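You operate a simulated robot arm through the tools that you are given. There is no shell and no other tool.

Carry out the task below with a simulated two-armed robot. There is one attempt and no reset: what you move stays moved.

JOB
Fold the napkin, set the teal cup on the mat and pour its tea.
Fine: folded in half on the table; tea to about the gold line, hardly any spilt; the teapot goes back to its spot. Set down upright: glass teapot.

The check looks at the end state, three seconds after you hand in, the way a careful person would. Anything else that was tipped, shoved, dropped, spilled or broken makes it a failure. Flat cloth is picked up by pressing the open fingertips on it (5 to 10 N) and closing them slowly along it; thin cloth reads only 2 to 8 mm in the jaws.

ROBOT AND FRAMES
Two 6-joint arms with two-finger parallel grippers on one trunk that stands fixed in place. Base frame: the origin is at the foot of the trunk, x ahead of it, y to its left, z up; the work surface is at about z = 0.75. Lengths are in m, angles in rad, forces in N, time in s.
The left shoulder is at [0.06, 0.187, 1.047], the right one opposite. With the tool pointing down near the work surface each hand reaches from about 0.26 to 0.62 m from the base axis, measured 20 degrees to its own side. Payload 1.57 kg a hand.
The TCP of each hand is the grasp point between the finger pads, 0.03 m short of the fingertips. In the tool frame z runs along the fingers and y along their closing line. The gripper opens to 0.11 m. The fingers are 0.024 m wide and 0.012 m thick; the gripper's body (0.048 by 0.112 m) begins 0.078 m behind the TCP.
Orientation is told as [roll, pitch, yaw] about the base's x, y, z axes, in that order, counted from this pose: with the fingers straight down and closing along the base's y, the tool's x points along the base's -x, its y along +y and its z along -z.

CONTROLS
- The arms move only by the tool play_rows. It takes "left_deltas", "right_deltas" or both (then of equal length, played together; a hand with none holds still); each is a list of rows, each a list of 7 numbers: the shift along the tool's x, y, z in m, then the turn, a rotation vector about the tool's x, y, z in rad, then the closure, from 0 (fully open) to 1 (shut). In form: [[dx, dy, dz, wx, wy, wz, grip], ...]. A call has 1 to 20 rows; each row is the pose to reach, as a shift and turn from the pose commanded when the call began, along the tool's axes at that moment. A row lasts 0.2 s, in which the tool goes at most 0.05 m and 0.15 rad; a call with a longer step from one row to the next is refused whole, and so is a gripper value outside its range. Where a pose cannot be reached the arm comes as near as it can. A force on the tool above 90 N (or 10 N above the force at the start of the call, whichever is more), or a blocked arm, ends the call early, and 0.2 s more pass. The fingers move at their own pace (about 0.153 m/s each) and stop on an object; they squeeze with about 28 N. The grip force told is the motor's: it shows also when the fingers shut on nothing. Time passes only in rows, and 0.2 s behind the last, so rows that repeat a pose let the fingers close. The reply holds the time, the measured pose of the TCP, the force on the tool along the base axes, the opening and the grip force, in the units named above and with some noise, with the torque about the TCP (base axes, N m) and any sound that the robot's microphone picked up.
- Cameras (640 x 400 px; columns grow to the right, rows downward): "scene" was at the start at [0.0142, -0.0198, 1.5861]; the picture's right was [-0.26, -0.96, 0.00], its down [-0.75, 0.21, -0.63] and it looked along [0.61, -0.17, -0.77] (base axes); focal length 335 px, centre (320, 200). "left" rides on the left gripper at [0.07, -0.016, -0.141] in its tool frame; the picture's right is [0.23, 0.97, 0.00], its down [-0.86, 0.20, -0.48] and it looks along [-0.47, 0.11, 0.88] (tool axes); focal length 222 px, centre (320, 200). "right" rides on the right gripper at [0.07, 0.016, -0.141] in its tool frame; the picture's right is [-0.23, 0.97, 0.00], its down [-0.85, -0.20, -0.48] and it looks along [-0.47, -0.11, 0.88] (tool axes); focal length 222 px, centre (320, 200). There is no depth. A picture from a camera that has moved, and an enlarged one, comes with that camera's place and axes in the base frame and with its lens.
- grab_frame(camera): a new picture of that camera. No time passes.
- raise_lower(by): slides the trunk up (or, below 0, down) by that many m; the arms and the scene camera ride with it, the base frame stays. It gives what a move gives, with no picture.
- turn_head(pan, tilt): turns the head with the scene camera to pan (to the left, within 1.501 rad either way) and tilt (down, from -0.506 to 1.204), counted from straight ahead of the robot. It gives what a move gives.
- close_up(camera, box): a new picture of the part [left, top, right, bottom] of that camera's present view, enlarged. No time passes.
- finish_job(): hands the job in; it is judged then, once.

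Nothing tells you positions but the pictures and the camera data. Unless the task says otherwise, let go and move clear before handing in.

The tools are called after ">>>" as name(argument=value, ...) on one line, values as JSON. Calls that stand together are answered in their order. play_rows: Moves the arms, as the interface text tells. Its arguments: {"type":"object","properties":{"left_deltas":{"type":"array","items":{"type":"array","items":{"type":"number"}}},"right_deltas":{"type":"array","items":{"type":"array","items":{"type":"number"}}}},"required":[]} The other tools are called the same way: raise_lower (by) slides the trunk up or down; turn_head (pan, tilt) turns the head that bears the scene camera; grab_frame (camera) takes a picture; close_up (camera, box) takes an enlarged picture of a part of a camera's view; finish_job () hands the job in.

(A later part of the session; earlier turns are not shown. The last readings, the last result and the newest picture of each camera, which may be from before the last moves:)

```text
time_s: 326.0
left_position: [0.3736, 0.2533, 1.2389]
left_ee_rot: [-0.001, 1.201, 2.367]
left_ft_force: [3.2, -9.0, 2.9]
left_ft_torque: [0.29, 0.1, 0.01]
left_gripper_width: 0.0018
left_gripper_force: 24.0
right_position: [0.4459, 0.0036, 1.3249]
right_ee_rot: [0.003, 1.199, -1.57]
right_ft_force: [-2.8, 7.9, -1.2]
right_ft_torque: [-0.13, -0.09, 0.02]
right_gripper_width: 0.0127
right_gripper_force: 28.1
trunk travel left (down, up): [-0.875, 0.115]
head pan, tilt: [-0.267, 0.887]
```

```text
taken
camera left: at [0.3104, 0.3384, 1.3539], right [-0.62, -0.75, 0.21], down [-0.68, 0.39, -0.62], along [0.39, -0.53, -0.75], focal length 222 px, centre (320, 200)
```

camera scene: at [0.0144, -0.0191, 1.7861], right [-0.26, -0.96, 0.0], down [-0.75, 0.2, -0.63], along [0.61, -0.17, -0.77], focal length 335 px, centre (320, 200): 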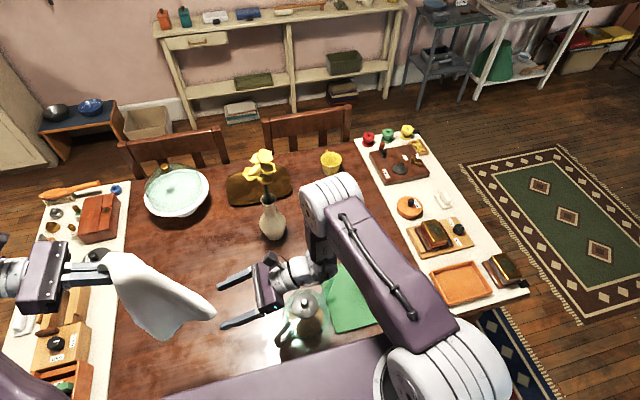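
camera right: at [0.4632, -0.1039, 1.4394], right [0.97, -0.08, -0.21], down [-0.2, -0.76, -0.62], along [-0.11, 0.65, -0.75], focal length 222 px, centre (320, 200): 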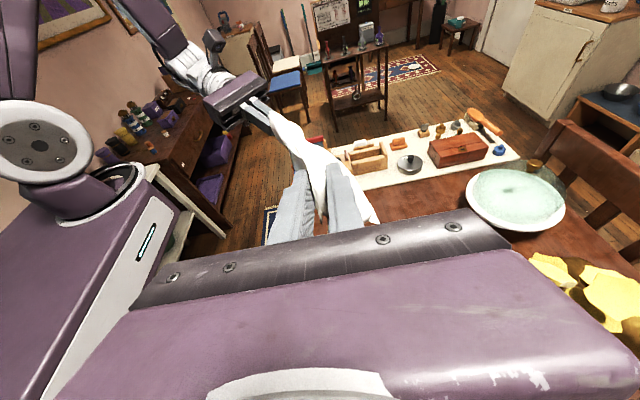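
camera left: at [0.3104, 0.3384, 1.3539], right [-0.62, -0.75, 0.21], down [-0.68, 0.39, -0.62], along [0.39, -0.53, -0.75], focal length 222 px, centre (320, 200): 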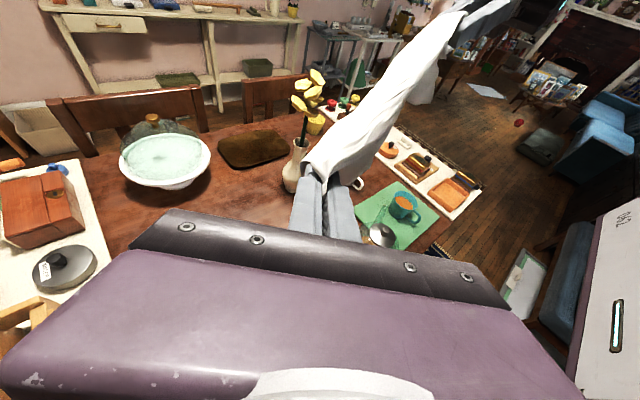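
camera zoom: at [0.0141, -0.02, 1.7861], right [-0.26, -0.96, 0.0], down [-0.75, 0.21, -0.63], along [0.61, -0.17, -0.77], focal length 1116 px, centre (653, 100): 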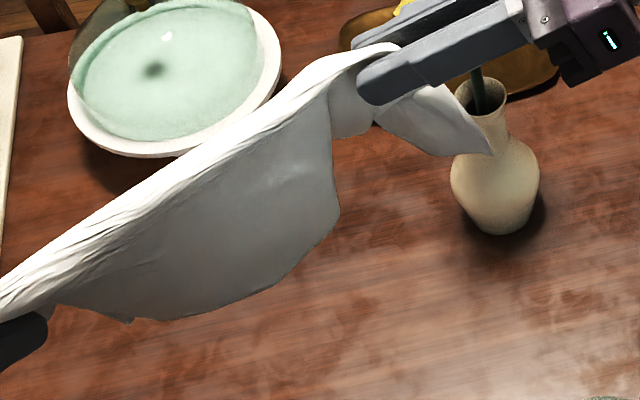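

The stretched cloth now hangs as a sheet folded along the taut line, about 0.30 × 0.15, which is essentially a half-fold. I'll lower the trunk and turn both tools vertical over the free table area, then lay it down.

>>> raise_lower(by=-0.18)

>>> play_rows(left_deltas=[[0.0, -0.006, 0, 0, -0.06, 0, 1], [0.001, -0.018, 0, 0, -0.18, 0, 1], [0.002, -0.032, 0, 0, -0.31, 0, 1], [0.004, -0.046, 0, 0, -0.44, 0, 1], [0.006, -0.06, 0, 0, -0.57, 0, 1], [0.008, -0.075, 0, 0, -0.7, 0, 1], [0.01, -0.09, 0, 0, -0.84, 0, 1], [0.011, -0.105, 0, 0, -0.98, 0, 1], [0.0121, -0.1188, 0.0006, 0, -1.1, 0, 1], [0.0121, -0.1188, 0.0006, 0, -1.2, 0, 1], [0.0121, -0.1188, 0.0006, 0, -1.2, 0, 1]], right_deltas=[[-0.003, 0.001, 0.02, 0, -0.06, 0, 1], [-0.006, 0.003, 0.038, 0, -0.18, 0, 1], [-0.009, 0.005, 0.055, 0, -0.31, 0, 1], [-0.012, 0.007, 0.07, 0, -0.44, 0, 1], [-0.015, 0.009, 0.085, 0, -0.57, 0, 1], [-0.018, 0.011, 0.1, 0, -0.7, 0, 1], [-0.022, 0.012, 0.113, 0, -0.84, 0, 1], [-0.025, 0.013, 0.125, 0, -0.98, 0, 1], [-0.0278, 0.014, 0.1357, 0, -1.1, 0, 1], [-0.0278, 0.014, 0.1357, 0, -1.2, 0, 1], [-0.0278, 0.014, 0.1357, 0, -1.2, 0, 1]])

>>> grab_frame(camera="scene")

>>> grab_frame(camera="right")

>>> grab_frame(camera="left")

```text
time_s: 328.0
left_position: [0.3736, 0.2534, 1.0584]
left_ee_rot: [-0.002, 1.202, 2.368]
left_ft_force: [2.9, -7.8, 2.4]
left_ft_torque: [0.31, 0.09, 0.03]
left_gripper_width: 0.0022
left_gripper_force: 23.7
right_position: [0.4464, 0.0031, 1.1432]
right_ee_rot: [0.0, 1.198, -1.568]
right_ft_force: [-2.9, 9.0, -2.2]
right_ft_torque: [-0.12, -0.06, 0.0]
right_gripper_width: 0.0127
right_gripper_force: 28.9
trunk travel left (down, up): [-0.695, 0.295]
head pan, tilt: [-0.267, 0.887]
```

```text
time_s: 330.4
left_position: [0.46, 0.3363, 1.0716]
left_ee_rot: [-0.002, -0.002, 2.369]
left_ft_force: [1.4, -0.4, -0.1]
left_ft_torque: [0.04, 0.0, -0.01]
left_gripper_width: 0.0023
left_gripper_force: 23.6
right_position: [0.4614, 0.1187, 1.0685]
right_ee_rot: [0.004, -0.003, -1.57]
right_ft_force: [-0.5, -0.6, 0.0]
right_ft_torque: [-0.01, 0.04, 0.0]
right_gripper_width: 0.0115
right_gripper_force: 27.5
trunk travel left (down, up): [-0.695, 0.295]
head pan, tilt: [-0.267, 0.887]
```

```text
taken
camera scene: at [0.0136, -0.0199, 1.6061], right [-0.27, -0.96, 0.0], down [-0.75, 0.21, -0.63], along [0.61, -0.17, -0.77], focal length 335 px, centre (320, 200)
```

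scene: 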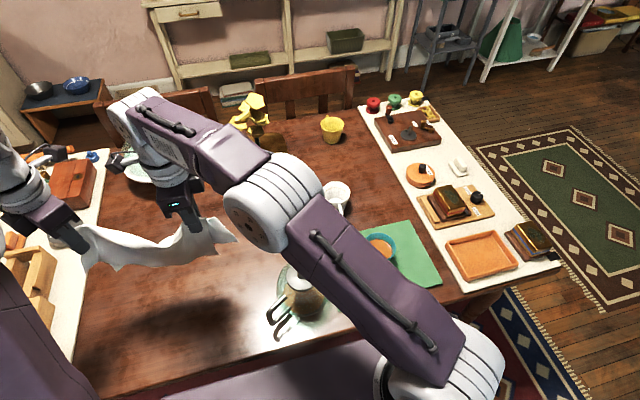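

```text
taken
camera right: at [0.4771, 0.1889, 1.2083], right [0.97, -0.23, 0.0], down [-0.2, -0.85, 0.48], along [-0.11, -0.47, -0.88], focal length 222 px, centre (320, 200)
```

right: 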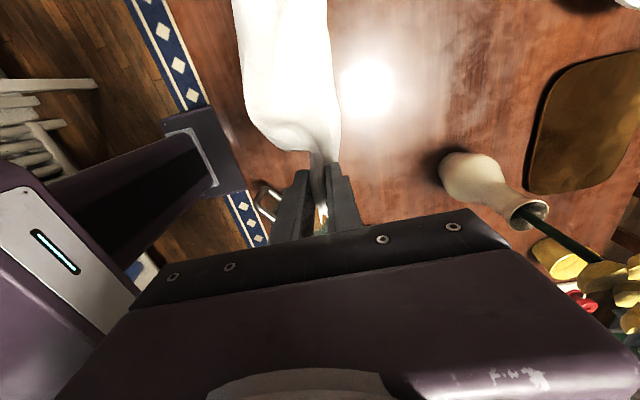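

```text
taken
camera left: at [0.5228, 0.2973, 1.2114], right [-0.52, -0.86, 0.0], down [-0.75, 0.45, 0.48], along [-0.41, 0.25, -0.88], focal length 222 px, centre (320, 200)
```

left: 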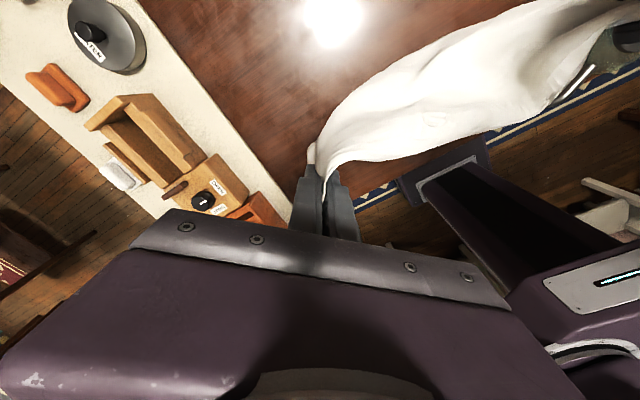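

>>> close_up(camera="scene", box=[50, 190, 270, 330])

```text
2.86 times, centred on (160, 260) of scene
camera zoom: at [0.0136, -0.0199, 1.6061], right [-0.27, -0.96, 0.0], down [-0.75, 0.21, -0.63], along [0.61, -0.17, -0.77], focal length 956 px, centre (777, 29)
```

zoom: 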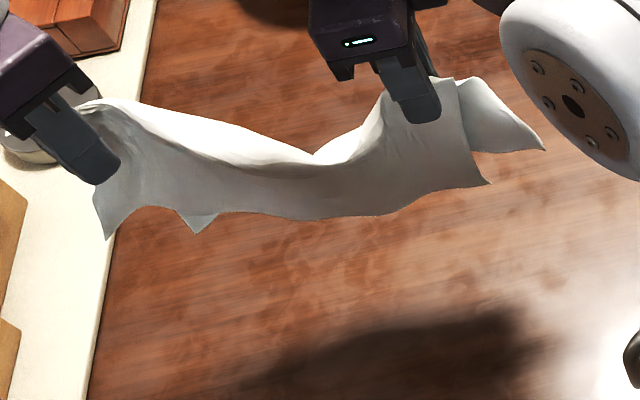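

It is a half-fold hanging along its crease, with the two layers shifted a few cm along the length. I'll lower it until the free edges touch, then lay it while drawing the crease toward the robot.

>>> play_rows(left_deltas=[[-0.001, -0.001, 0.03, 0, 0, 0, 1], [-0.002, -0.002, 0.06, 0, 0, 0, 1], [-0.003, -0.003, 0.09, 0, 0, 0, 1], [-0.0042, -0.0043, 0.12, 0, 0, 0, 1], [-0.0042, -0.0043, 0.14, 0, 0, 0, 1], [-0.0042, -0.0043, 0.14, 0, 0, 0, 1], [-0.0042, -0.0043, 0.14, 0, 0, 0, 1]], right_deltas=[[-0.001, 0, 0.03, 0, 0, 0, 1], [-0.002, 0, 0.06, 0, 0, 0, 1], [-0.003, 0, 0.09, 0, 0, 0, 1], [-0.004, 0, 0.12, 0, 0, 0, 1], [-0.004, 0, 0.14, 0, 0, 0, 1], [-0.004, 0, 0.14, 0, 0, 0, 1], [-0.004, 0, 0.14, 0, 0, 0, 1]])

>>> close_up(camera="scene", box=[50, 190, 290, 340])

>>> grab_frame(camera="right")

```text
time_s: 332.0
left_position: [0.4627, 0.3432, 0.9326]
left_ee_rot: [-0.001, -0.001, 2.368]
left_ft_force: [-1.0, 0.6, -0.9]
left_ft_torque: [0.03, -0.02, -0.04]
left_gripper_width: 0.0018
left_gripper_force: 24.0
right_position: [0.4622, 0.1172, 0.9292]
right_ee_rot: [0.0, 0.0, -1.569]
right_ft_force: [0.5, -0.5, 0.1]
right_ft_torque: [0.01, 0.02, 0.03]
right_gripper_width: 0.0086
right_gripper_force: 27.2
trunk travel left (down, up): [-0.695, 0.295]
head pan, tilt: [-0.267, 0.887]
```

```text
2.67 times, centred on (170, 265) of scene
camera zoom: at [0.0144, -0.0195, 1.6061], right [-0.26, -0.96, 0.0], down [-0.75, 0.21, -0.63], along [0.61, -0.17, -0.78], focal length 892 px, centre (720, 27)
```

zoom: 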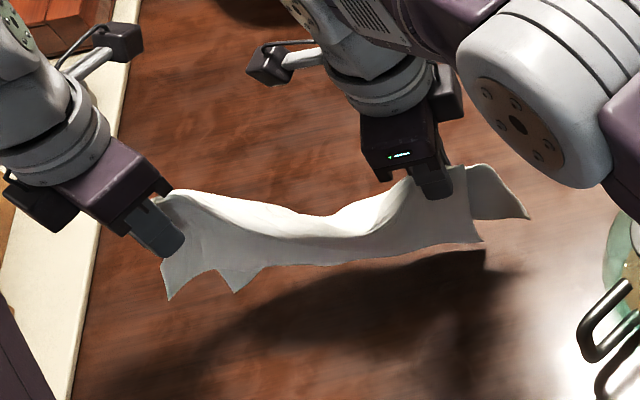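

```text
taken
camera right: at [0.4782, 0.1856, 1.0691], right [0.97, -0.23, 0.0], down [-0.2, -0.85, 0.48], along [-0.11, -0.47, -0.88], focal length 222 px, centre (320, 200)
```

right: 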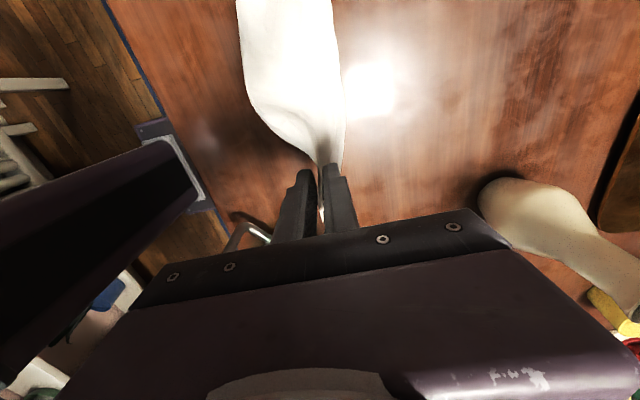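

>>> play_rows(left_deltas=[[-0.004, -0.004, 0.01, 0, 0, 0, 1], [-0.008, -0.0085, 0.02, 0, 0, 0, 1], [-0.0105, -0.0108, 0.03, 0, 0, 0, 1], [-0.0105, -0.0108, 0.04, 0, 0, 0, 1], [-0.0105, -0.0108, 0.04, 0, 0, 0, 1]], right_deltas=[[-0.005, 0, 0.01, 0, 0, 0, 1], [-0.01, 0, 0.02, 0, 0, 0, 1], [-0.015, 0, 0.03, 0, 0, 0, 1], [-0.015, 0, 0.04, 0, 0, 0, 1], [-0.015, 0, 0.04, 0, 0, 0, 1]])

>>> close_up(camera="scene", box=[50, 190, 290, 340])

```text
time_s: 333.2
left_position: [0.4616, 0.3577, 0.8893]
left_ee_rot: [0.0, 0.0, 2.369]
left_ft_force: [0.5, -0.6, -1.1]
left_ft_torque: [-0.02, 0.01, -0.05]
left_gripper_width: 0.0019
left_gripper_force: 23.9
right_position: [0.46, 0.1002, 0.8886]
right_ee_rot: [0.001, 0.0, -1.572]
right_ft_force: [0.6, -0.1, 0.4]
right_ft_torque: [-0.01, 0.01, 0.01]
right_gripper_width: 0.0022
right_gripper_force: 23.6
trunk travel left (down, up): [-0.695, 0.295]
head pan, tilt: [-0.267, 0.887]
```

```text
2.67 times, centred on (170, 265) of scene
camera zoom: at [0.014, -0.0197, 1.6061], right [-0.26, -0.96, 0.0], down [-0.75, 0.21, -0.63], along [0.61, -0.17, -0.77], focal length 892 px, centre (720, 27)
```

zoom: 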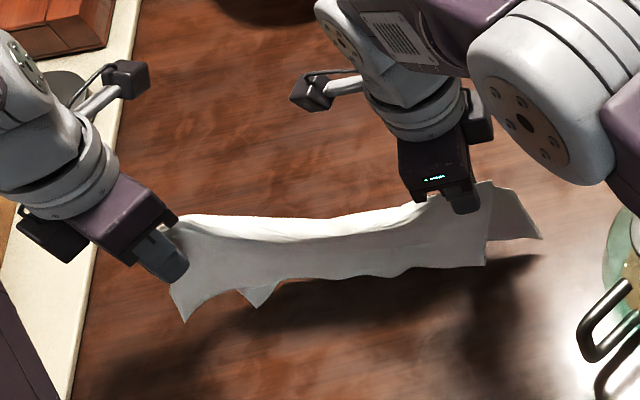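

Very neat now: crease nearly straight and both layers hanging. Laying it down while drawing the crease toward the robot.

>>> play_rows(left_deltas=[[-0.009, 0.009, 0.012, 0, 0, 0, 1], [-0.019, 0.018, 0.026, 0, 0, 0, 1], [-0.029, 0.028, 0.04, 0, 0, 0, 1], [-0.039, 0.038, 0.054, 0, 0, 0, 1], [-0.049, 0.048, 0.067, 0, 0, 0, 1], [-0.059, 0.057, 0.079, 0, 0, 0, 1], [-0.069, 0.067, 0.09, 0, 0, 0, 1], [-0.079, 0.077, 0.098, 0, 0, 0, 1], [-0.086, 0.0837, 0.102, 0, 0, 0, 1], [-0.086, 0.0837, 0.102, 0, 0, 0, 1]], right_deltas=[[0, -0.013, 0.012, 0, 0, 0, 1], [0, -0.026, 0.026, 0, 0, 0, 1], [0, -0.04, 0.04, 0, 0, 0, 1], [0, -0.054, 0.054, 0, 0, 0, 1], [0, -0.068, 0.067, 0, 0, 0, 1], [0, -0.082, 0.079, 0, 0, 0, 1], [0, -0.096, 0.09, 0, 0, 0, 1], [0, -0.11, 0.098, 0, 0, 0, 1], [0, -0.12, 0.102, 0, 0, 0, 1], [0, -0.12, 0.102, 0, 0, 0, 1]])

>>> close_up(camera="scene", box=[50, 200, 290, 380])

>>> grab_frame(camera="left")

>>> grab_frame(camera="right")

```text
time_s: 335.4
left_position: [0.3395, 0.3576, 0.7879]
left_ee_rot: [-0.003, 0.002, 2.368]
left_ft_force: [1.1, -0.1, 3.7]
left_ft_torque: [-0.05, -0.08, -0.03]
left_gripper_width: 0.0018
left_gripper_force: 23.6
right_position: [0.3401, 0.1006, 0.7872]
right_ee_rot: [0.002, 0.001, -1.571]
right_ft_force: [-0.2, 1.0, 3.6]
right_ft_torque: [-0.03, 0.06, 0.03]
right_gripper_width: 0.0024
right_gripper_force: 23.8
trunk travel left (down, up): [-0.695, 0.295]
head pan, tilt: [-0.267, 0.887]
```

```text
2.22 times, centred on (170, 290) of scene
camera zoom: at [0.0139, -0.0201, 1.6062], right [-0.26, -0.96, 0.0], down [-0.75, 0.21, -0.63], along [0.61, -0.17, -0.77], focal length 744 px, centre (653, 0)
```

zoom: 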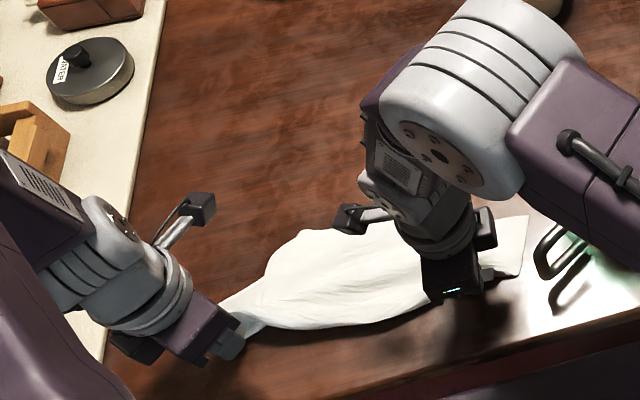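

```text
taken
camera left: at [0.402, 0.3186, 0.9285], right [-0.52, -0.86, 0.0], down [-0.75, 0.45, 0.48], along [-0.41, 0.25, -0.88], focal length 222 px, centre (320, 200)
```

left: 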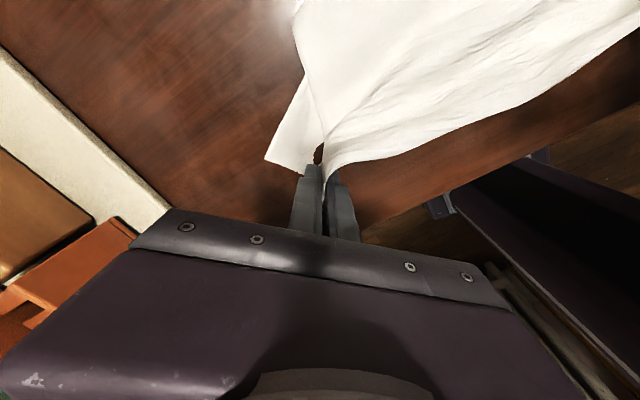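

```text
taken
camera right: at [0.3573, 0.1693, 0.9278], right [0.97, -0.23, 0.0], down [-0.2, -0.85, 0.48], along [-0.11, -0.47, -0.88], focal length 222 px, centre (320, 200)
```

right: 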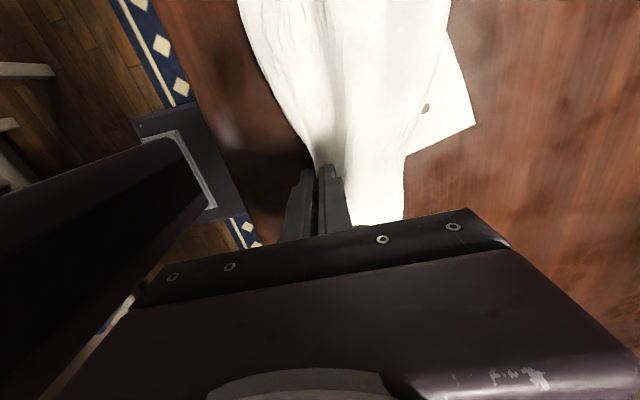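

It's lying as a folded half. Releasing both grips gently and raising the hands.

>>> play_rows(left_deltas=[[0, 0, 0, 0, 0, 0, 0.95], [0, 0, 0, 0, 0, 0, 0.88], [0, 0, 0, 0, 0, 0, 0.82], [0, 0, 0, 0, 0, 0, 0.78], [0, 0, -0.015, 0, 0, 0, 0.78], [0, 0, -0.04, 0, 0, 0, 0.78], [0, 0, -0.08, 0, 0, 0, 0.78], [0, 0, -0.12, 0, 0, 0, 0.78], [0, -0.01, -0.16, 0, 0, 0, 0.7], [0, -0.03, -0.2, 0, 0, 0, 0.5], [0, -0.05, -0.23, 0, 0, 0, 0.3], [0, -0.07, -0.23, 0, 0, 0, 0.3]], right_deltas=[[0, 0, 0, 0, 0, 0, 0.95], [0, 0, 0, 0, 0, 0, 0.88], [0, 0, 0, 0, 0, 0, 0.82], [0, 0, 0, 0, 0, 0, 0.78], [0, 0, -0.015, 0, 0, 0, 0.78], [0, 0, -0.04, 0, 0, 0, 0.78], [0, 0, -0.08, 0, 0, 0, 0.78], [0, 0, -0.12, 0, 0, 0, 0.78], [0, 0, -0.16, 0, 0, 0, 0.7], [-0.03, 0, -0.2, 0, 0, 0, 0.5], [-0.07, 0, -0.23, 0, 0, 0, 0.3], [-0.11, 0, -0.24, 0, 0, 0, 0.3]])

>>> play_rows(right_deltas=[[-0.03, 0.01, 0, 0, 0, 0, 0.3], [-0.065, 0.02, 0, 0, 0, 0, 0.3], [-0.1, 0.03, 0, 0, 0, 0, 0.3], [-0.14, 0.04, 0, 0, 0, 0, 0.3], [-0.18, 0.05, 0, 0, 0, 0, 0.3], [-0.18, 0.05, 0, 0, 0, 0, 0.3]])

>>> grab_frame(camera="scene")

>>> close_up(camera="scene", box=[90, 220, 290, 360])

>>> grab_frame(camera="right")

>>> grab_frame(camera="left")

```text
time_s: 338.0
left_position: [0.3926, 0.408, 1.0179]
left_ee_rot: [-0.002, 0.0, 2.369]
left_ft_force: [-0.2, -0.8, 0.0]
left_ft_torque: [-0.01, -0.03, 0.03]
left_gripper_width: 0.0771
left_gripper_force: 0.1
right_position: [0.3436, -0.0097, 1.027]
right_ee_rot: [-0.001, 0.0, -1.57]
right_ft_force: [0.0, 0.6, -0.2]
right_ft_torque: [-0.02, 0.02, 0.0]
right_gripper_width: 0.0771
right_gripper_force: 0.0
trunk travel left (down, up): [-0.695, 0.295]
head pan, tilt: [-0.267, 0.887]
```

```text
time_s: 339.4
left_position: [0.3916, 0.4076, 1.0175]
left_ee_rot: [0.001, -0.001, 2.368]
left_ft_force: [0.5, -0.1, -0.2]
left_ft_torque: [-0.01, 0.02, -0.01]
left_gripper_width: 0.0769
left_gripper_force: 0.0
right_position: [0.3928, -0.1881, 1.0287]
right_ee_rot: [0.001, -0.001, -1.572]
right_ft_force: [0.4, 0.4, 0.1]
right_ft_torque: [0.02, 0.02, -0.03]
right_gripper_width: 0.077
right_gripper_force: 0.1
trunk travel left (down, up): [-0.695, 0.295]
head pan, tilt: [-0.267, 0.887]
```

```text
taken
camera scene: at [0.0137, -0.0187, 1.6061], right [-0.26, -0.96, 0.0], down [-0.75, 0.2, -0.63], along [0.61, -0.17, -0.77], focal length 335 px, centre (320, 200)
```

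scene: 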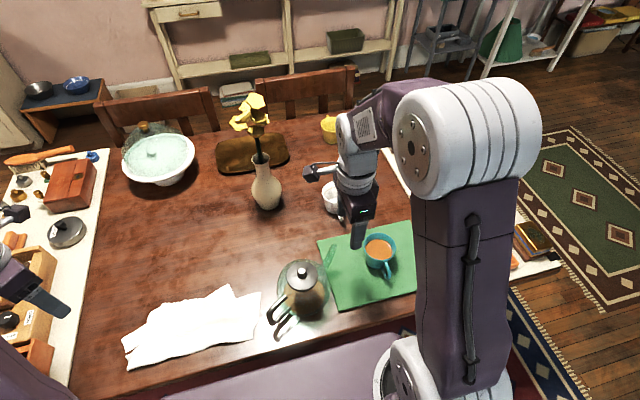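

```text
2.86 times, centred on (190, 290) of scene
camera zoom: at [0.0137, -0.0187, 1.6061], right [-0.26, -0.96, 0.0], down [-0.75, 0.2, -0.63], along [0.61, -0.17, -0.77], focal length 956 px, centre (691, -57)
```

zoom: 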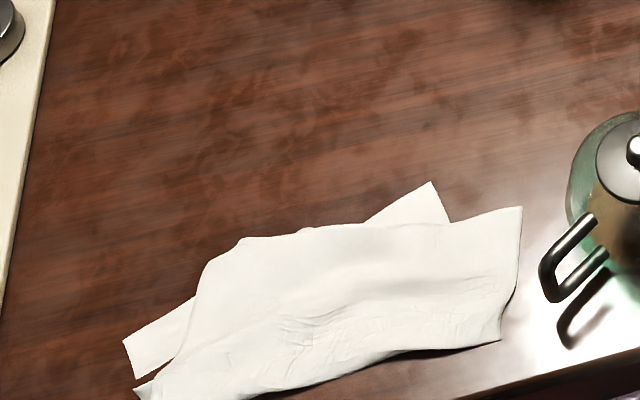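

```text
taken
camera right: at [0.4095, -0.1196, 1.1685], right [0.97, -0.23, 0.0], down [-0.2, -0.85, 0.48], along [-0.11, -0.47, -0.88], focal length 222 px, centre (320, 200)
```

right: 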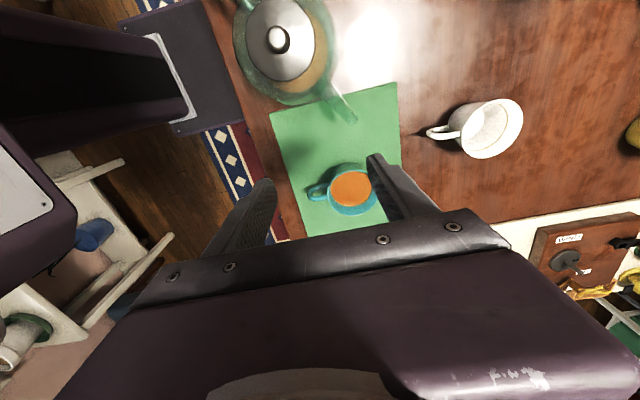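

```text
taken
camera left: at [0.453, 0.3699, 1.1591], right [-0.52, -0.86, 0.0], down [-0.75, 0.45, 0.48], along [-0.41, 0.25, -0.88], focal length 222 px, centre (320, 200)
```

left: 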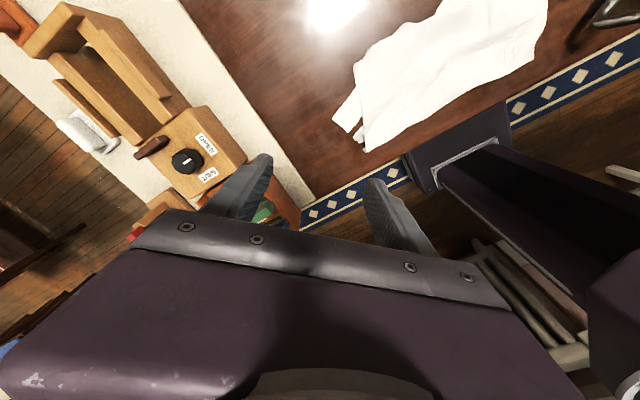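

The napkin now lies folded lengthwise in two layers, reasonably flat, with some skew. Let me look closely at it, and check the cup and pot again.

>>> close_up(camera="scene", box=[110, 275, 275, 375])

>>> close_up(camera="left", box=[310, 0, 570, 165])

>>> close_up(camera="scene", box=[250, 210, 430, 330])

```text
3.88 times, centred on (192, 325) of scene
camera zoom: at [0.0137, -0.0187, 1.6061], right [-0.26, -0.96, 0.0], down [-0.75, 0.2, -0.63], along [0.61, -0.17, -0.77], focal length 1298 px, centre (814, -285)
```

zoom: 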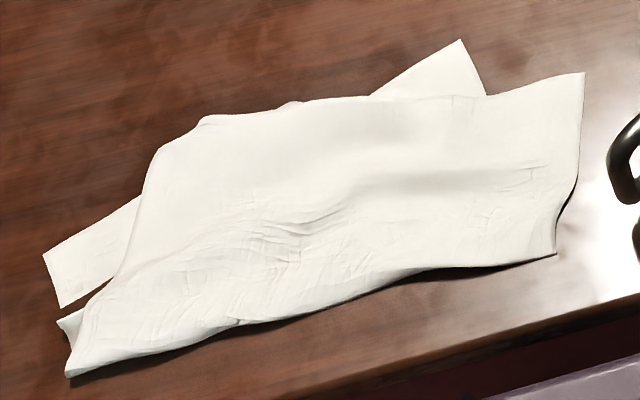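

```text
2.42 times, centred on (440, 82) of left
camera zoom: at [0.453, 0.3699, 1.1591], right [-0.52, -0.86, 0.0], down [-0.75, 0.45, 0.48], along [-0.41, 0.25, -0.88], focal length 538 px, centre (29, 485)
```

zoom: 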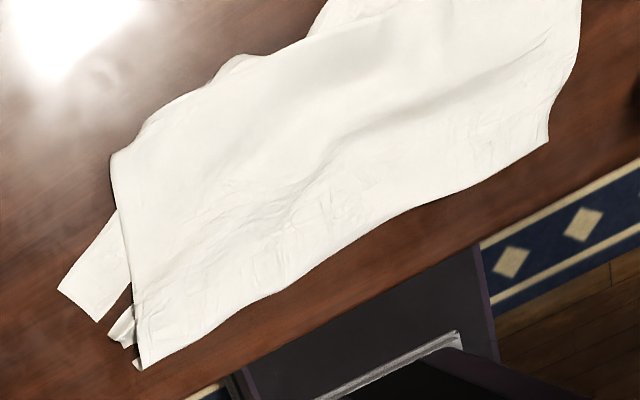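

```text
3.33 times, centred on (340, 270) of scene
camera zoom: at [0.0137, -0.0187, 1.6061], right [-0.26, -0.96, 0.0], down [-0.75, 0.2, -0.63], along [0.61, -0.17, -0.77], focal length 1116 px, centre (253, -33)
```

zoom: 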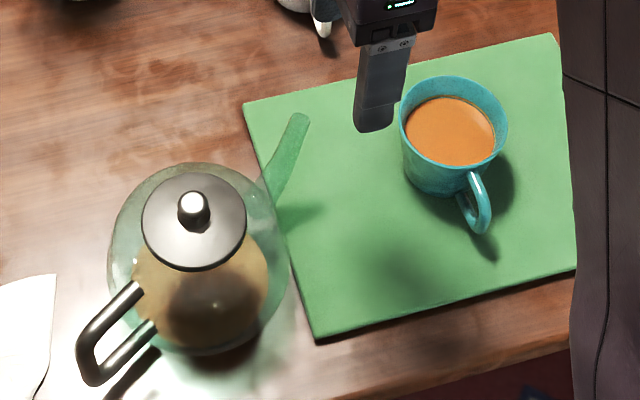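

The fold is decent but the layers are skewed: the top's right corner lies about 9 cm from the bottom's. I'll try a gentle press-drag of the top layer's right corner toward the bottom's corner; the motion is away from the pot.

>>> play_rows(right_deltas=[[0.03, 0.002, 0, 0, 0, 0, 0.6], [0.07, 0.005, 0, 0, 0, 0, 1], [0.11, 0.01, 0, 0, 0, 0, 1], [0.15, 0.014, 0, 0, 0, 0, 1], [0.19, 0.018, 0, 0, 0, 0, 1], [0.225, 0.02, 0, 0, 0, 0, 1], [0.242, 0.022, 0.02, 0, 0, 0, 1], [0.242, 0.022, 0.06, 0, 0, 0, 1], [0.242, 0.022, 0.1, 0, 0, 0, 1], [0.242, 0.022, 0.14, 0, 0, 0, 1], [0.242, 0.022, 0.18, 0, 0, 0, 1], [0.242, 0.022, 0.21, 0, 0, 0, 1], [0.242, 0.022, 0.23, 0, 0, 0, 1], [0.242, 0.022, 0.238, 0, 0, 0, 1]])

>>> close_up(camera="right", box=[180, 40, 460, 240])

>>> close_up(camera="scene", box=[110, 255, 330, 375])

```text
time_s: 342.4
left_position: [0.3919, 0.4081, 1.019]
left_ee_rot: [0.002, 0.0, 2.369]
left_ft_force: [-1.1, -0.2, -0.6]
left_ft_torque: [0.01, 0.0, -0.02]
left_gripper_width: 0.0771
left_gripper_force: 0.0
right_position: [0.4143, 0.0538, 0.7899]
right_ee_rot: [0.002, -0.001, -1.571]
right_ft_force: [0.3, 1.3, -0.4]
right_ft_torque: [0.0, 0.01, 0.01]
right_gripper_width: 0.0
right_gripper_force: 21.1
trunk travel left (down, up): [-0.695, 0.295]
head pan, tilt: [-0.267, 0.887]
```

```text
2.00 times, centred on (320, 140) of right
camera zoom: at [0.4314, 0.1225, 0.9302], right [0.97, -0.23, 0.0], down [-0.2, -0.86, 0.48], along [-0.11, -0.47, -0.88], focal length 444 px, centre (320, 320)
```

zoom: 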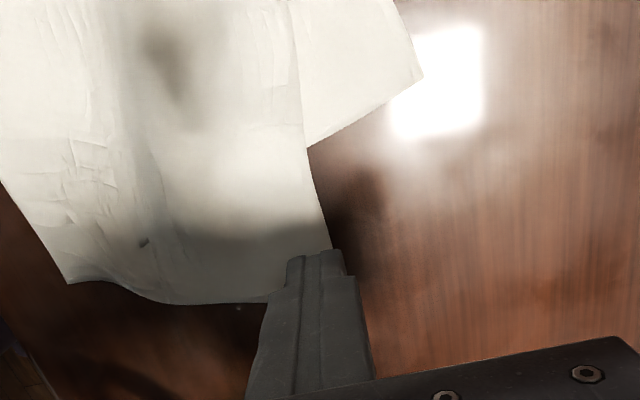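

```text
2.91 times, centred on (220, 315) of scene
camera zoom: at [0.0143, -0.0197, 1.6061], right [-0.26, -0.96, 0.0], down [-0.75, 0.21, -0.63], along [0.61, -0.17, -0.78], focal length 974 px, centre (611, -134)
```

zoom: 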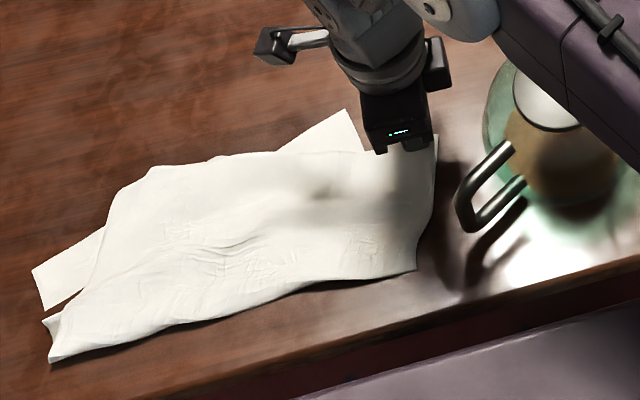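

>>> play_rows(right_deltas=[[0.006, -0.006, 0, 0, 0, 0, 1], [0.012, -0.012, 0.003, 0, 0, 0, 1], [0.012, -0.012, 0.006, 0, 0, 0, 1], [0.012, -0.012, 0.0075, 0, 0, 0, 1], [0.012, -0.012, 0.0075, 0, 0, 0, 1]])

```text
time_s: 343.6
left_position: [0.3906, 0.4056, 1.0183]
left_ee_rot: [0.0, 0.0, 2.368]
left_ft_force: [-0.7, 0.5, -0.2]
left_ft_torque: [0.03, 0.01, -0.02]
left_gripper_width: 0.0773
left_gripper_force: 0.0
right_position: [0.4005, 0.0651, 0.7811]
right_ee_rot: [-0.001, 0.0, -1.571]
right_ft_force: [0.1, -0.2, 0.1]
right_ft_torque: [0.03, -0.06, -0.01]
right_gripper_width: 0.0002
right_gripper_force: 21.5
trunk travel left (down, up): [-0.695, 0.295]
head pan, tilt: [-0.267, 0.887]
```

>>> play_rows(right_deltas=[[0, 0, 0.0005, 0, 0, 0, 1], [0, 0, 0.0009, 0, 0, 0, 1], [0, 0, 0.0009, 0, 0, 0, 1]])

```text
time_s: 344.4
left_position: [0.3915, 0.4074, 1.0191]
left_ee_rot: [0.0, 0.0, 2.368]
left_ft_force: [-0.2, 0.1, -0.5]
left_ft_torque: [0.0, -0.01, -0.02]
left_gripper_width: 0.0768
left_gripper_force: 0.0
right_position: [0.3999, 0.0647, 0.781]
right_ee_rot: [-0.001, 0.001, -1.571]
right_ft_force: [1.0, -1.3, 3.7]
right_ft_torque: [0.0, 0.01, 0.02]
right_gripper_width: 0.0
right_gripper_force: 21.8
trunk travel left (down, up): [-0.695, 0.295]
head pan, tilt: [-0.267, 0.887]
```

>>> play_rows(right_deltas=[[0, 0, 0.0003, 0, 0, 0, 1], [0.008, 0.005, 0.0003, 0, 0, 0, 1], [0.017, 0.01, 0.0003, 0, 0, 0, 1], [0.026, 0.015, 0.0003, 0, 0, 0, 1], [0.035, 0.02, 0.0003, 0, 0, 0, 1]])

>>> close_up(camera="right", box=[180, 40, 460, 240])

>>> close_up(camera="scene", box=[110, 255, 330, 375])

```text
time_s: 345.6
left_position: [0.3902, 0.4072, 1.0196]
left_ee_rot: [-0.001, 0.001, 2.368]
left_ft_force: [0.3, -0.3, 0.4]
left_ft_torque: [-0.02, 0.02, -0.02]
left_gripper_width: 0.0769
left_gripper_force: 0.1
right_position: [0.4201, 0.0999, 0.7837]
right_ee_rot: [0.002, 0.0, -1.57]
right_ft_force: [-1.1, -2.5, 10.3]
right_ft_torque: [-0.05, 0.02, -0.02]
right_gripper_width: 0.0
right_gripper_force: 21.5
trunk travel left (down, up): [-0.695, 0.295]
head pan, tilt: [-0.267, 0.887]
```

```text
2.00 times, centred on (320, 140) of right
camera zoom: at [0.4373, 0.1689, 0.9216], right [0.97, -0.23, 0.0], down [-0.2, -0.85, 0.48], along [-0.11, -0.47, -0.88], focal length 444 px, centre (320, 320)
```

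zoom: 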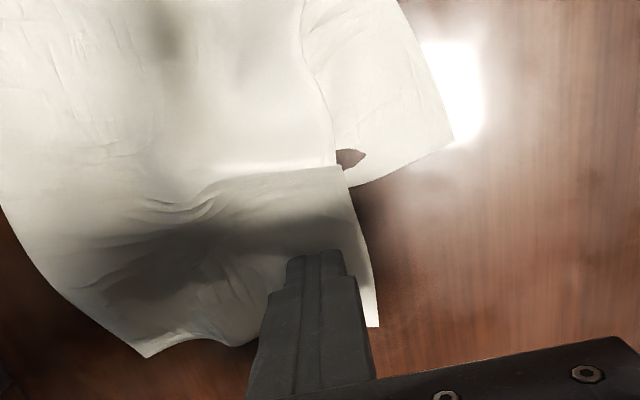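

```text
2.91 times, centred on (220, 315) of scene
camera zoom: at [0.0126, -0.0202, 1.6062], right [-0.27, -0.96, 0.0], down [-0.75, 0.21, -0.63], along [0.61, -0.17, -0.77], focal length 974 px, centre (611, -134)
```

zoom: 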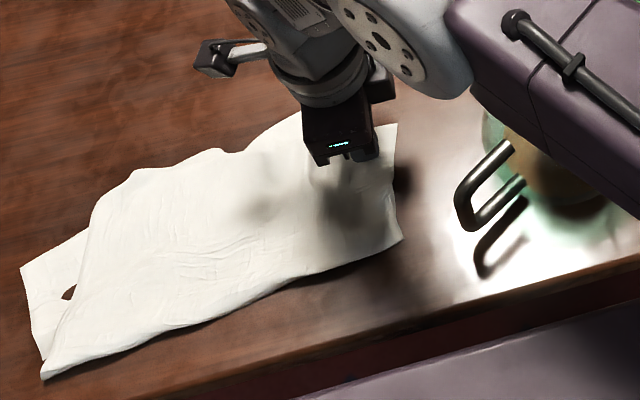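

The top moved but began to wrinkle when pushed. I'll lift the right hand and instead pull the top layer from its left end.

>>> play_rows(right_deltas=[[0, 0, -0.02, 0, 0, 0, 1], [0, 0, -0.06, 0, 0, 0, 1], [0, 0, -0.1, 0, 0, 0, 1], [0, 0, -0.14, 0, 0, 0, 1], [-0.03, 0, -0.18, 0, 0, 0, 1], [-0.07, 0, -0.2, 0, 0, 0, 1], [-0.1, 0, -0.22, 0, 0, 0, 1], [-0.1, 0, -0.22, 0, 0, 0, 1], [-0.1, 0, -0.22, 0, 0, 0, 1], [-0.1, 0, -0.22, 0, 0, 0, 1]], left_deltas=[[0.02, 0.01, 0.01, 0, 0, 0, 0.6], [0.045, 0.022, 0.03, 0, 0, 0, 0.8], [0.07, 0.034, 0.05, 0, 0, 0, 1], [0.09, 0.045, 0.08, 0, 0, 0, 1], [0.1068, 0.0524, 0.11, 0, 0, 0, 1], [0.1068, 0.0524, 0.14, 0, 0, 0, 1], [0.1068, 0.0524, 0.175, 0, 0, 0, 1], [0.1068, 0.0524, 0.205, 0, 0, 0, 1], [0.1068, 0.0524, 0.225, 0, 0, 0, 1], [0.1068, 0.0524, 0.231, 0, 0, 0, 1]])

>>> close_up(camera="left", box=[160, 20, 480, 240])

>>> close_up(camera="scene", box=[110, 255, 330, 375])

```text
time_s: 347.8
left_position: [0.4297, 0.2942, 0.7879]
left_ee_rot: [-0.001, 0.001, 2.369]
left_ft_force: [0.3, -0.4, 0.3]
left_ft_torque: [0.01, -0.04, -0.01]
left_gripper_width: 0.0
left_gripper_force: 21.3
right_position: [0.4191, -0.0002, 1.0001]
right_ee_rot: [0.0, -0.001, -1.57]
right_ft_force: [0.4, 0.3, -0.1]
right_ft_torque: [-0.02, -0.03, 0.04]
right_gripper_width: 0.0002
right_gripper_force: 21.6
trunk travel left (down, up): [-0.695, 0.295]
head pan, tilt: [-0.267, 0.887]
```

```text
1.82 times, centred on (320, 130) of left
camera zoom: at [0.492, 0.2563, 0.9273], right [-0.52, -0.86, 0.0], down [-0.75, 0.45, 0.48], along [-0.41, 0.25, -0.88], focal length 404 px, centre (320, 327)
```

zoom: 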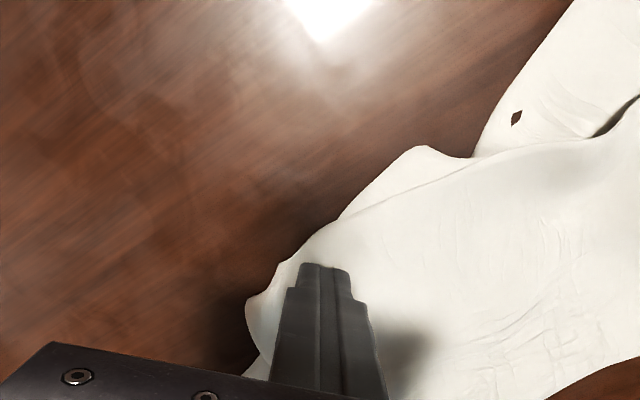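

```text
2.91 times, centred on (220, 315) of scene
camera zoom: at [0.0141, -0.0198, 1.6061], right [-0.27, -0.96, 0.0], down [-0.75, 0.21, -0.63], along [0.61, -0.17, -0.77], focal length 974 px, centre (611, -134)
```

zoom: 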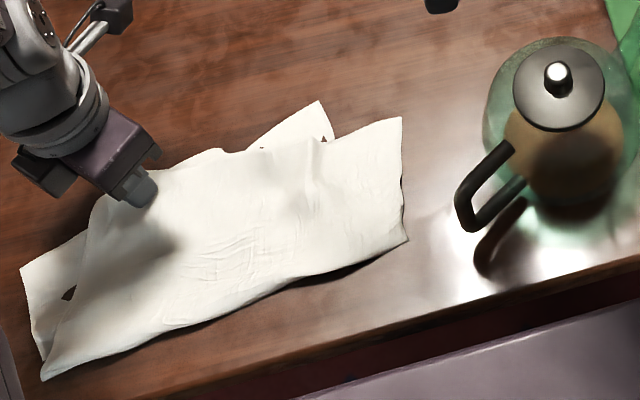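

>>> play_rows(left_deltas=[[0, 0, 0.003, 0, 0, 0, 1], [0, 0, 0.005, 0, 0, 0, 1], [0, 0, 0.006, 0, 0, 0, 1], [0, 0, 0.006, 0, 0, 0, 1]])

```text
time_s: 348.8
left_position: [0.4312, 0.2948, 0.7811]
left_ee_rot: [-0.005, 0.003, 2.368]
left_ft_force: [2.4, 1.8, 11.6]
left_ft_torque: [0.04, -0.07, 0.0]
left_gripper_width: 0.0
left_gripper_force: 21.6
right_position: [0.4201, -0.0, 1.0011]
right_ee_rot: [0.001, 0.0, -1.571]
right_ft_force: [0.0, -0.7, -0.7]
right_ft_torque: [-0.02, 0.0, -0.01]
right_gripper_width: 0.0004
right_gripper_force: 21.9
trunk travel left (down, up): [-0.695, 0.295]
head pan, tilt: [-0.267, 0.887]
```

>>> play_rows(left_deltas=[[-0.009, -0.0023, -0.0003, 0, 0, 0, 1], [-0.018, -0.0047, -0.0003, 0, 0, 0, 1], [-0.028, -0.007, -0.0003, 0, 0, 0, 1], [-0.037, -0.0094, -0.0003, 0, 0, 0, 1]])

>>> close_up(camera="scene", box=[110, 255, 330, 375])

```text
time_s: 349.8
left_position: [0.4093, 0.3261, 0.7817]
left_ee_rot: [-0.004, 0.0, 2.37]
left_ft_force: [3.7, -2.9, 17.0]
left_ft_torque: [-0.14, -0.09, 0.03]
left_gripper_width: 0.0
left_gripper_force: 21.8
right_position: [0.4195, -0.001, 1.0003]
right_ee_rot: [0.003, -0.001, -1.57]
right_ft_force: [0.1, 0.2, -0.8]
right_ft_torque: [-0.01, 0.05, 0.01]
right_gripper_width: 0.0
right_gripper_force: 21.6
trunk travel left (down, up): [-0.695, 0.295]
head pan, tilt: [-0.267, 0.887]
```

```text
2.91 times, centred on (220, 315) of scene
camera zoom: at [0.0123, -0.0218, 1.6062], right [-0.27, -0.96, 0.0], down [-0.75, 0.21, -0.63], along [0.61, -0.17, -0.77], focal length 974 px, centre (611, -134)
```

zoom: 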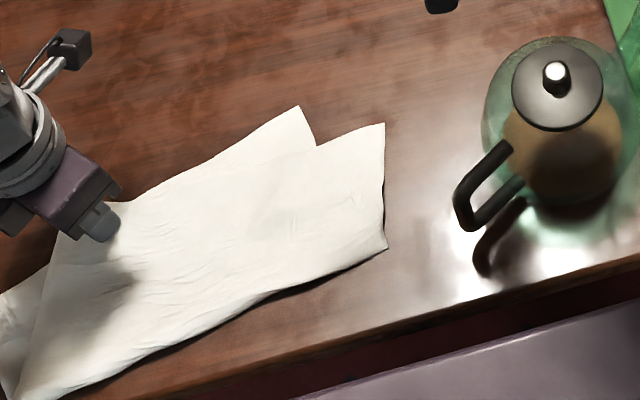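

Dragging moves both layers together. Better to pick up the top layer's right corner (single layer there) and re-lay it over the bottom corner. I'll do it with the left hand, which has better reach.

>>> play_rows(left_deltas=[[0, 0, -0.02, 0, 0, 0, 0.9], [0.01, 0.01, -0.05, 0, 0, 0, 0.67], [0.035, 0.034, -0.07, 0, 0, 0, 0.67], [0.065, 0.064, -0.07, 0, 0, 0, 0.67], [0.095, 0.093, -0.07, 0, 0, 0, 0.67], [0.125, 0.123, -0.07, 0, 0, 0, 0.67], [0.15, 0.147, -0.06, 0, 0, 0, 0.67], [0.1571, 0.1542, -0.035, 0, 0, 0, 0.67], [0.1571, 0.1542, -0.018, 0, 0, 0, 0.67], [0.1571, 0.1542, -0.018, 0, 0, 0, 0.67]])

>>> close_up(camera="left", box=[160, 20, 480, 240])

>>> close_up(camera="scene", box=[110, 255, 330, 375])

```text
time_s: 352.0
left_position: [0.4144, 0.1041, 0.7987]
left_ee_rot: [-0.001, -0.001, 2.367]
left_ft_force: [-0.9, -0.2, 0.1]
left_ft_torque: [0.0, 0.0, 0.04]
left_gripper_width: 0.0362
left_gripper_force: 0.1
right_position: [0.4197, 0.0003, 1.0013]
right_ee_rot: [0.003, 0.0, -1.569]
right_ft_force: [0.0, -0.4, -0.6]
right_ft_torque: [-0.03, -0.02, 0.0]
right_gripper_width: 0.0
right_gripper_force: 20.8
trunk travel left (down, up): [-0.695, 0.295]
head pan, tilt: [-0.267, 0.887]
```

```text
1.82 times, centred on (320, 130) of left
camera zoom: at [0.4764, 0.0667, 0.9394], right [-0.52, -0.86, 0.0], down [-0.75, 0.45, 0.48], along [-0.41, 0.25, -0.88], focal length 404 px, centre (320, 327)
```

zoom: 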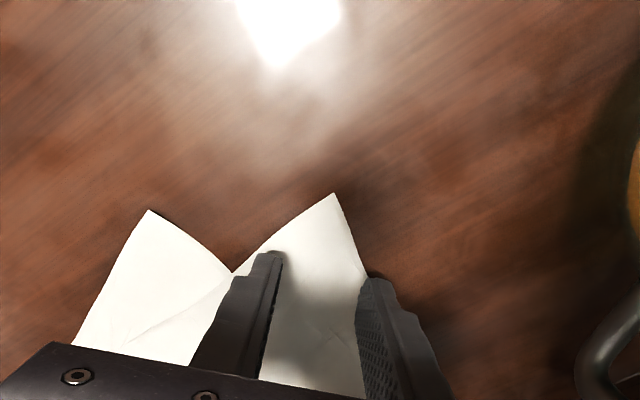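

```text
2.91 times, centred on (220, 315) of scene
camera zoom: at [0.0139, -0.0199, 1.6061], right [-0.27, -0.96, 0.0], down [-0.75, 0.21, -0.63], along [0.61, -0.17, -0.77], focal length 974 px, centre (611, -134)
```

zoom: 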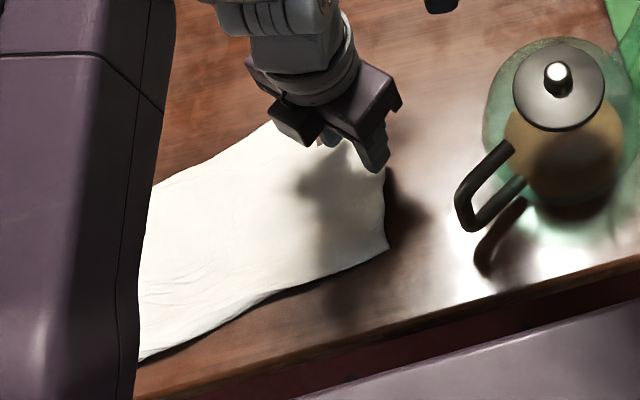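

>>> play_rows(left_deltas=[[0.008, -0.008, 0.005, 0, 0, 0, 0.69], [0.008, -0.008, 0.01, 0, 0, 0, 0.69], [0.008, -0.008, 0.014, 0, 0, 0, 0.69], [0.008, -0.008, 0.016, 0, 0, 0, 0.69], [0.008, -0.008, 0.0165, 0, 0, 0, 0.69]])

>>> play_rows(left_deltas=[[0, 0, 0.0003, 0, 0, 0, 0.69], [0, 0, 0.0005, 0, 0, 0, 0.69], [0, 0, 0.0005, 0, 0, 0, 0.69]])

```text
time_s: 353.2
left_position: [0.4266, 0.107, 0.7821]
left_ee_rot: [-0.001, 0.001, 2.369]
left_ft_force: [-0.8, 0.7, 1.1]
left_ft_torque: [0.04, 0.03, 0.0]
left_gripper_width: 0.0339
left_gripper_force: 0.1
right_position: [0.4191, -0.0002, 1.0003]
right_ee_rot: [0.002, 0.0, -1.57]
right_ft_force: [0.0, 0.4, 0.1]
right_ft_torque: [0.01, 0.01, 0.01]
right_gripper_width: 0.0
right_gripper_force: 21.7
trunk travel left (down, up): [-0.695, 0.295]
head pan, tilt: [-0.267, 0.887]
```

```text
time_s: 354.0
left_position: [0.4275, 0.1078, 0.7814]
left_ee_rot: [-0.001, 0.001, 2.369]
left_ft_force: [0.1, -0.1, 0.5]
left_ft_torque: [0.01, 0.02, 0.01]
left_gripper_width: 0.0339
left_gripper_force: 0.1
right_position: [0.419, 0.0011, 0.9998]
right_ee_rot: [0.0, 0.001, -1.572]
right_ft_force: [0.4, 0.8, 0.4]
right_ft_torque: [-0.01, 0.02, -0.02]
right_gripper_width: 0.0
right_gripper_force: 21.6
trunk travel left (down, up): [-0.695, 0.295]
head pan, tilt: [-0.267, 0.887]
```

>>> play_rows(left_deltas=[[0, 0, 0.0003, 0, 0, 0, 0.69], [0, 0, 0.0005, 0, 0, 0, 0.69], [0, 0, 0.0005, 0, 0, 0, 0.69]])

>>> play_rows(left_deltas=[[0, 0, 0.0002, 0, 0, 0, 0.69], [0, 0, 0.0003, 0, 0, 0, 0.69], [0, 0, 0.0003, 0, 0, 0, 0.69]])

```text
time_s: 354.8
left_position: [0.4266, 0.1076, 0.7804]
left_ee_rot: [0.002, 0.0, 2.368]
left_ft_force: [0.6, 0.1, 1.1]
left_ft_torque: [0.02, -0.03, -0.02]
left_gripper_width: 0.0339
left_gripper_force: 0.0
right_position: [0.4186, 0.0005, 0.9993]
right_ee_rot: [0.0, 0.0, -1.57]
right_ft_force: [-0.3, 0.1, 0.5]
right_ft_torque: [0.02, 0.0, 0.0]
right_gripper_width: 0.0
right_gripper_force: 21.1
trunk travel left (down, up): [-0.695, 0.295]
head pan, tilt: [-0.267, 0.887]
```

```text
time_s: 355.6
left_position: [0.4272, 0.1082, 0.7813]
left_ee_rot: [0.0, 0.0, 2.369]
left_ft_force: [0.3, 0.4, 2.2]
left_ft_torque: [-0.01, -0.02, -0.02]
left_gripper_width: 0.0339
left_gripper_force: 0.1
right_position: [0.4198, 0.0001, 0.9994]
right_ee_rot: [0.001, -0.002, -1.57]
right_ft_force: [0.7, -0.9, 0.2]
right_ft_torque: [-0.02, 0.03, 0.0]
right_gripper_width: 0.0
right_gripper_force: 21.2
trunk travel left (down, up): [-0.695, 0.295]
head pan, tilt: [-0.267, 0.887]
```

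Contact is at 2 N. Adding a touch more and closing slowly.

>>> play_rows(left_deltas=[[0, 0, 0.0003, 0, 0, 0, 0.69], [0, 0, 0.0003, 0, 0, 0, 0.71], [0, 0, 0.0003, 0, 0, 0, 0.73], [0, 0, 0.0003, 0, 0, 0, 0.75], [0, 0, 0.0003, 0, 0, 0, 0.77]])

>>> close_up(camera="left", box=[160, 20, 480, 240])

```text
time_s: 356.8
left_position: [0.4258, 0.1082, 0.7822]
left_ee_rot: [-0.002, 0.0, 2.369]
left_ft_force: [0.0, 0.1, 6.5]
left_ft_torque: [0.04, 0.0, 0.0]
left_gripper_width: 0.0239
left_gripper_force: 0.0
right_position: [0.4193, -0.0002, 0.9996]
right_ee_rot: [0.001, 0.0, -1.572]
right_ft_force: [0.2, 0.0, -0.2]
right_ft_torque: [0.02, 0.01, -0.03]
right_gripper_width: 0.0
right_gripper_force: 21.3
trunk travel left (down, up): [-0.695, 0.295]
head pan, tilt: [-0.267, 0.887]
```

```text
1.82 times, centred on (320, 130) of left
camera zoom: at [0.4884, 0.0701, 0.9217], right [-0.52, -0.86, 0.0], down [-0.75, 0.45, 0.48], along [-0.41, 0.25, -0.88], focal length 404 px, centre (320, 327)
```

zoom: 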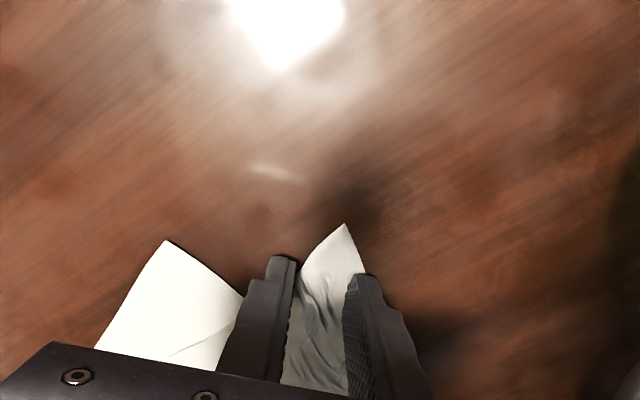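

Gathering at 6.5 N with a ridge forming at the corner. Continuing to close.

>>> play_rows(left_deltas=[[0, 0, 0, 0, 0, 0, 0.79], [0, 0, 0, 0, 0, 0, 0.82], [0, 0, 0, 0, 0, 0, 0.85], [0, 0, 0, 0, 0, 0, 0.88], [0, 0, 0, 0, 0, 0, 0.91], [0, 0, 0, 0, 0, 0, 0.94], [0, 0, 0, 0, 0, 0, 0.97], [0, 0, 0, 0, 0, 0, 1.0], [0, 0, 0, 0, 0, 0, 1.0]])

>>> close_up(camera="left", box=[160, 20, 480, 240])

```text
time_s: 358.8
left_position: [0.4269, 0.1091, 0.7823]
left_ee_rot: [-0.001, 0.0, 2.369]
left_ft_force: [-0.4, -0.2, 7.6]
left_ft_torque: [0.04, 0.0, -0.01]
left_gripper_width: 0.0022
left_gripper_force: 24.1
right_position: [0.4186, 0.0007, 1.0009]
right_ee_rot: [0.001, 0.0, -1.571]
right_ft_force: [-0.4, 0.1, 0.0]
right_ft_torque: [0.01, 0.0, 0.02]
right_gripper_width: 0.0
right_gripper_force: 21.6
trunk travel left (down, up): [-0.695, 0.295]
head pan, tilt: [-0.267, 0.887]
```

```text
1.82 times, centred on (320, 130) of left
camera zoom: at [0.4884, 0.0702, 0.9218], right [-0.52, -0.86, 0.0], down [-0.75, 0.45, 0.48], along [-0.41, 0.25, -0.88], focal length 404 px, centre (320, 327)
```

zoom: 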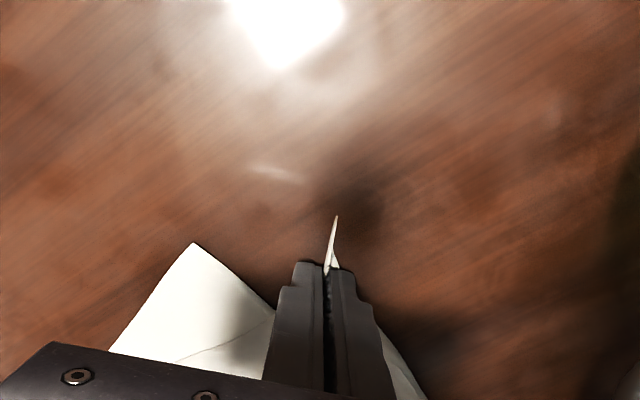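

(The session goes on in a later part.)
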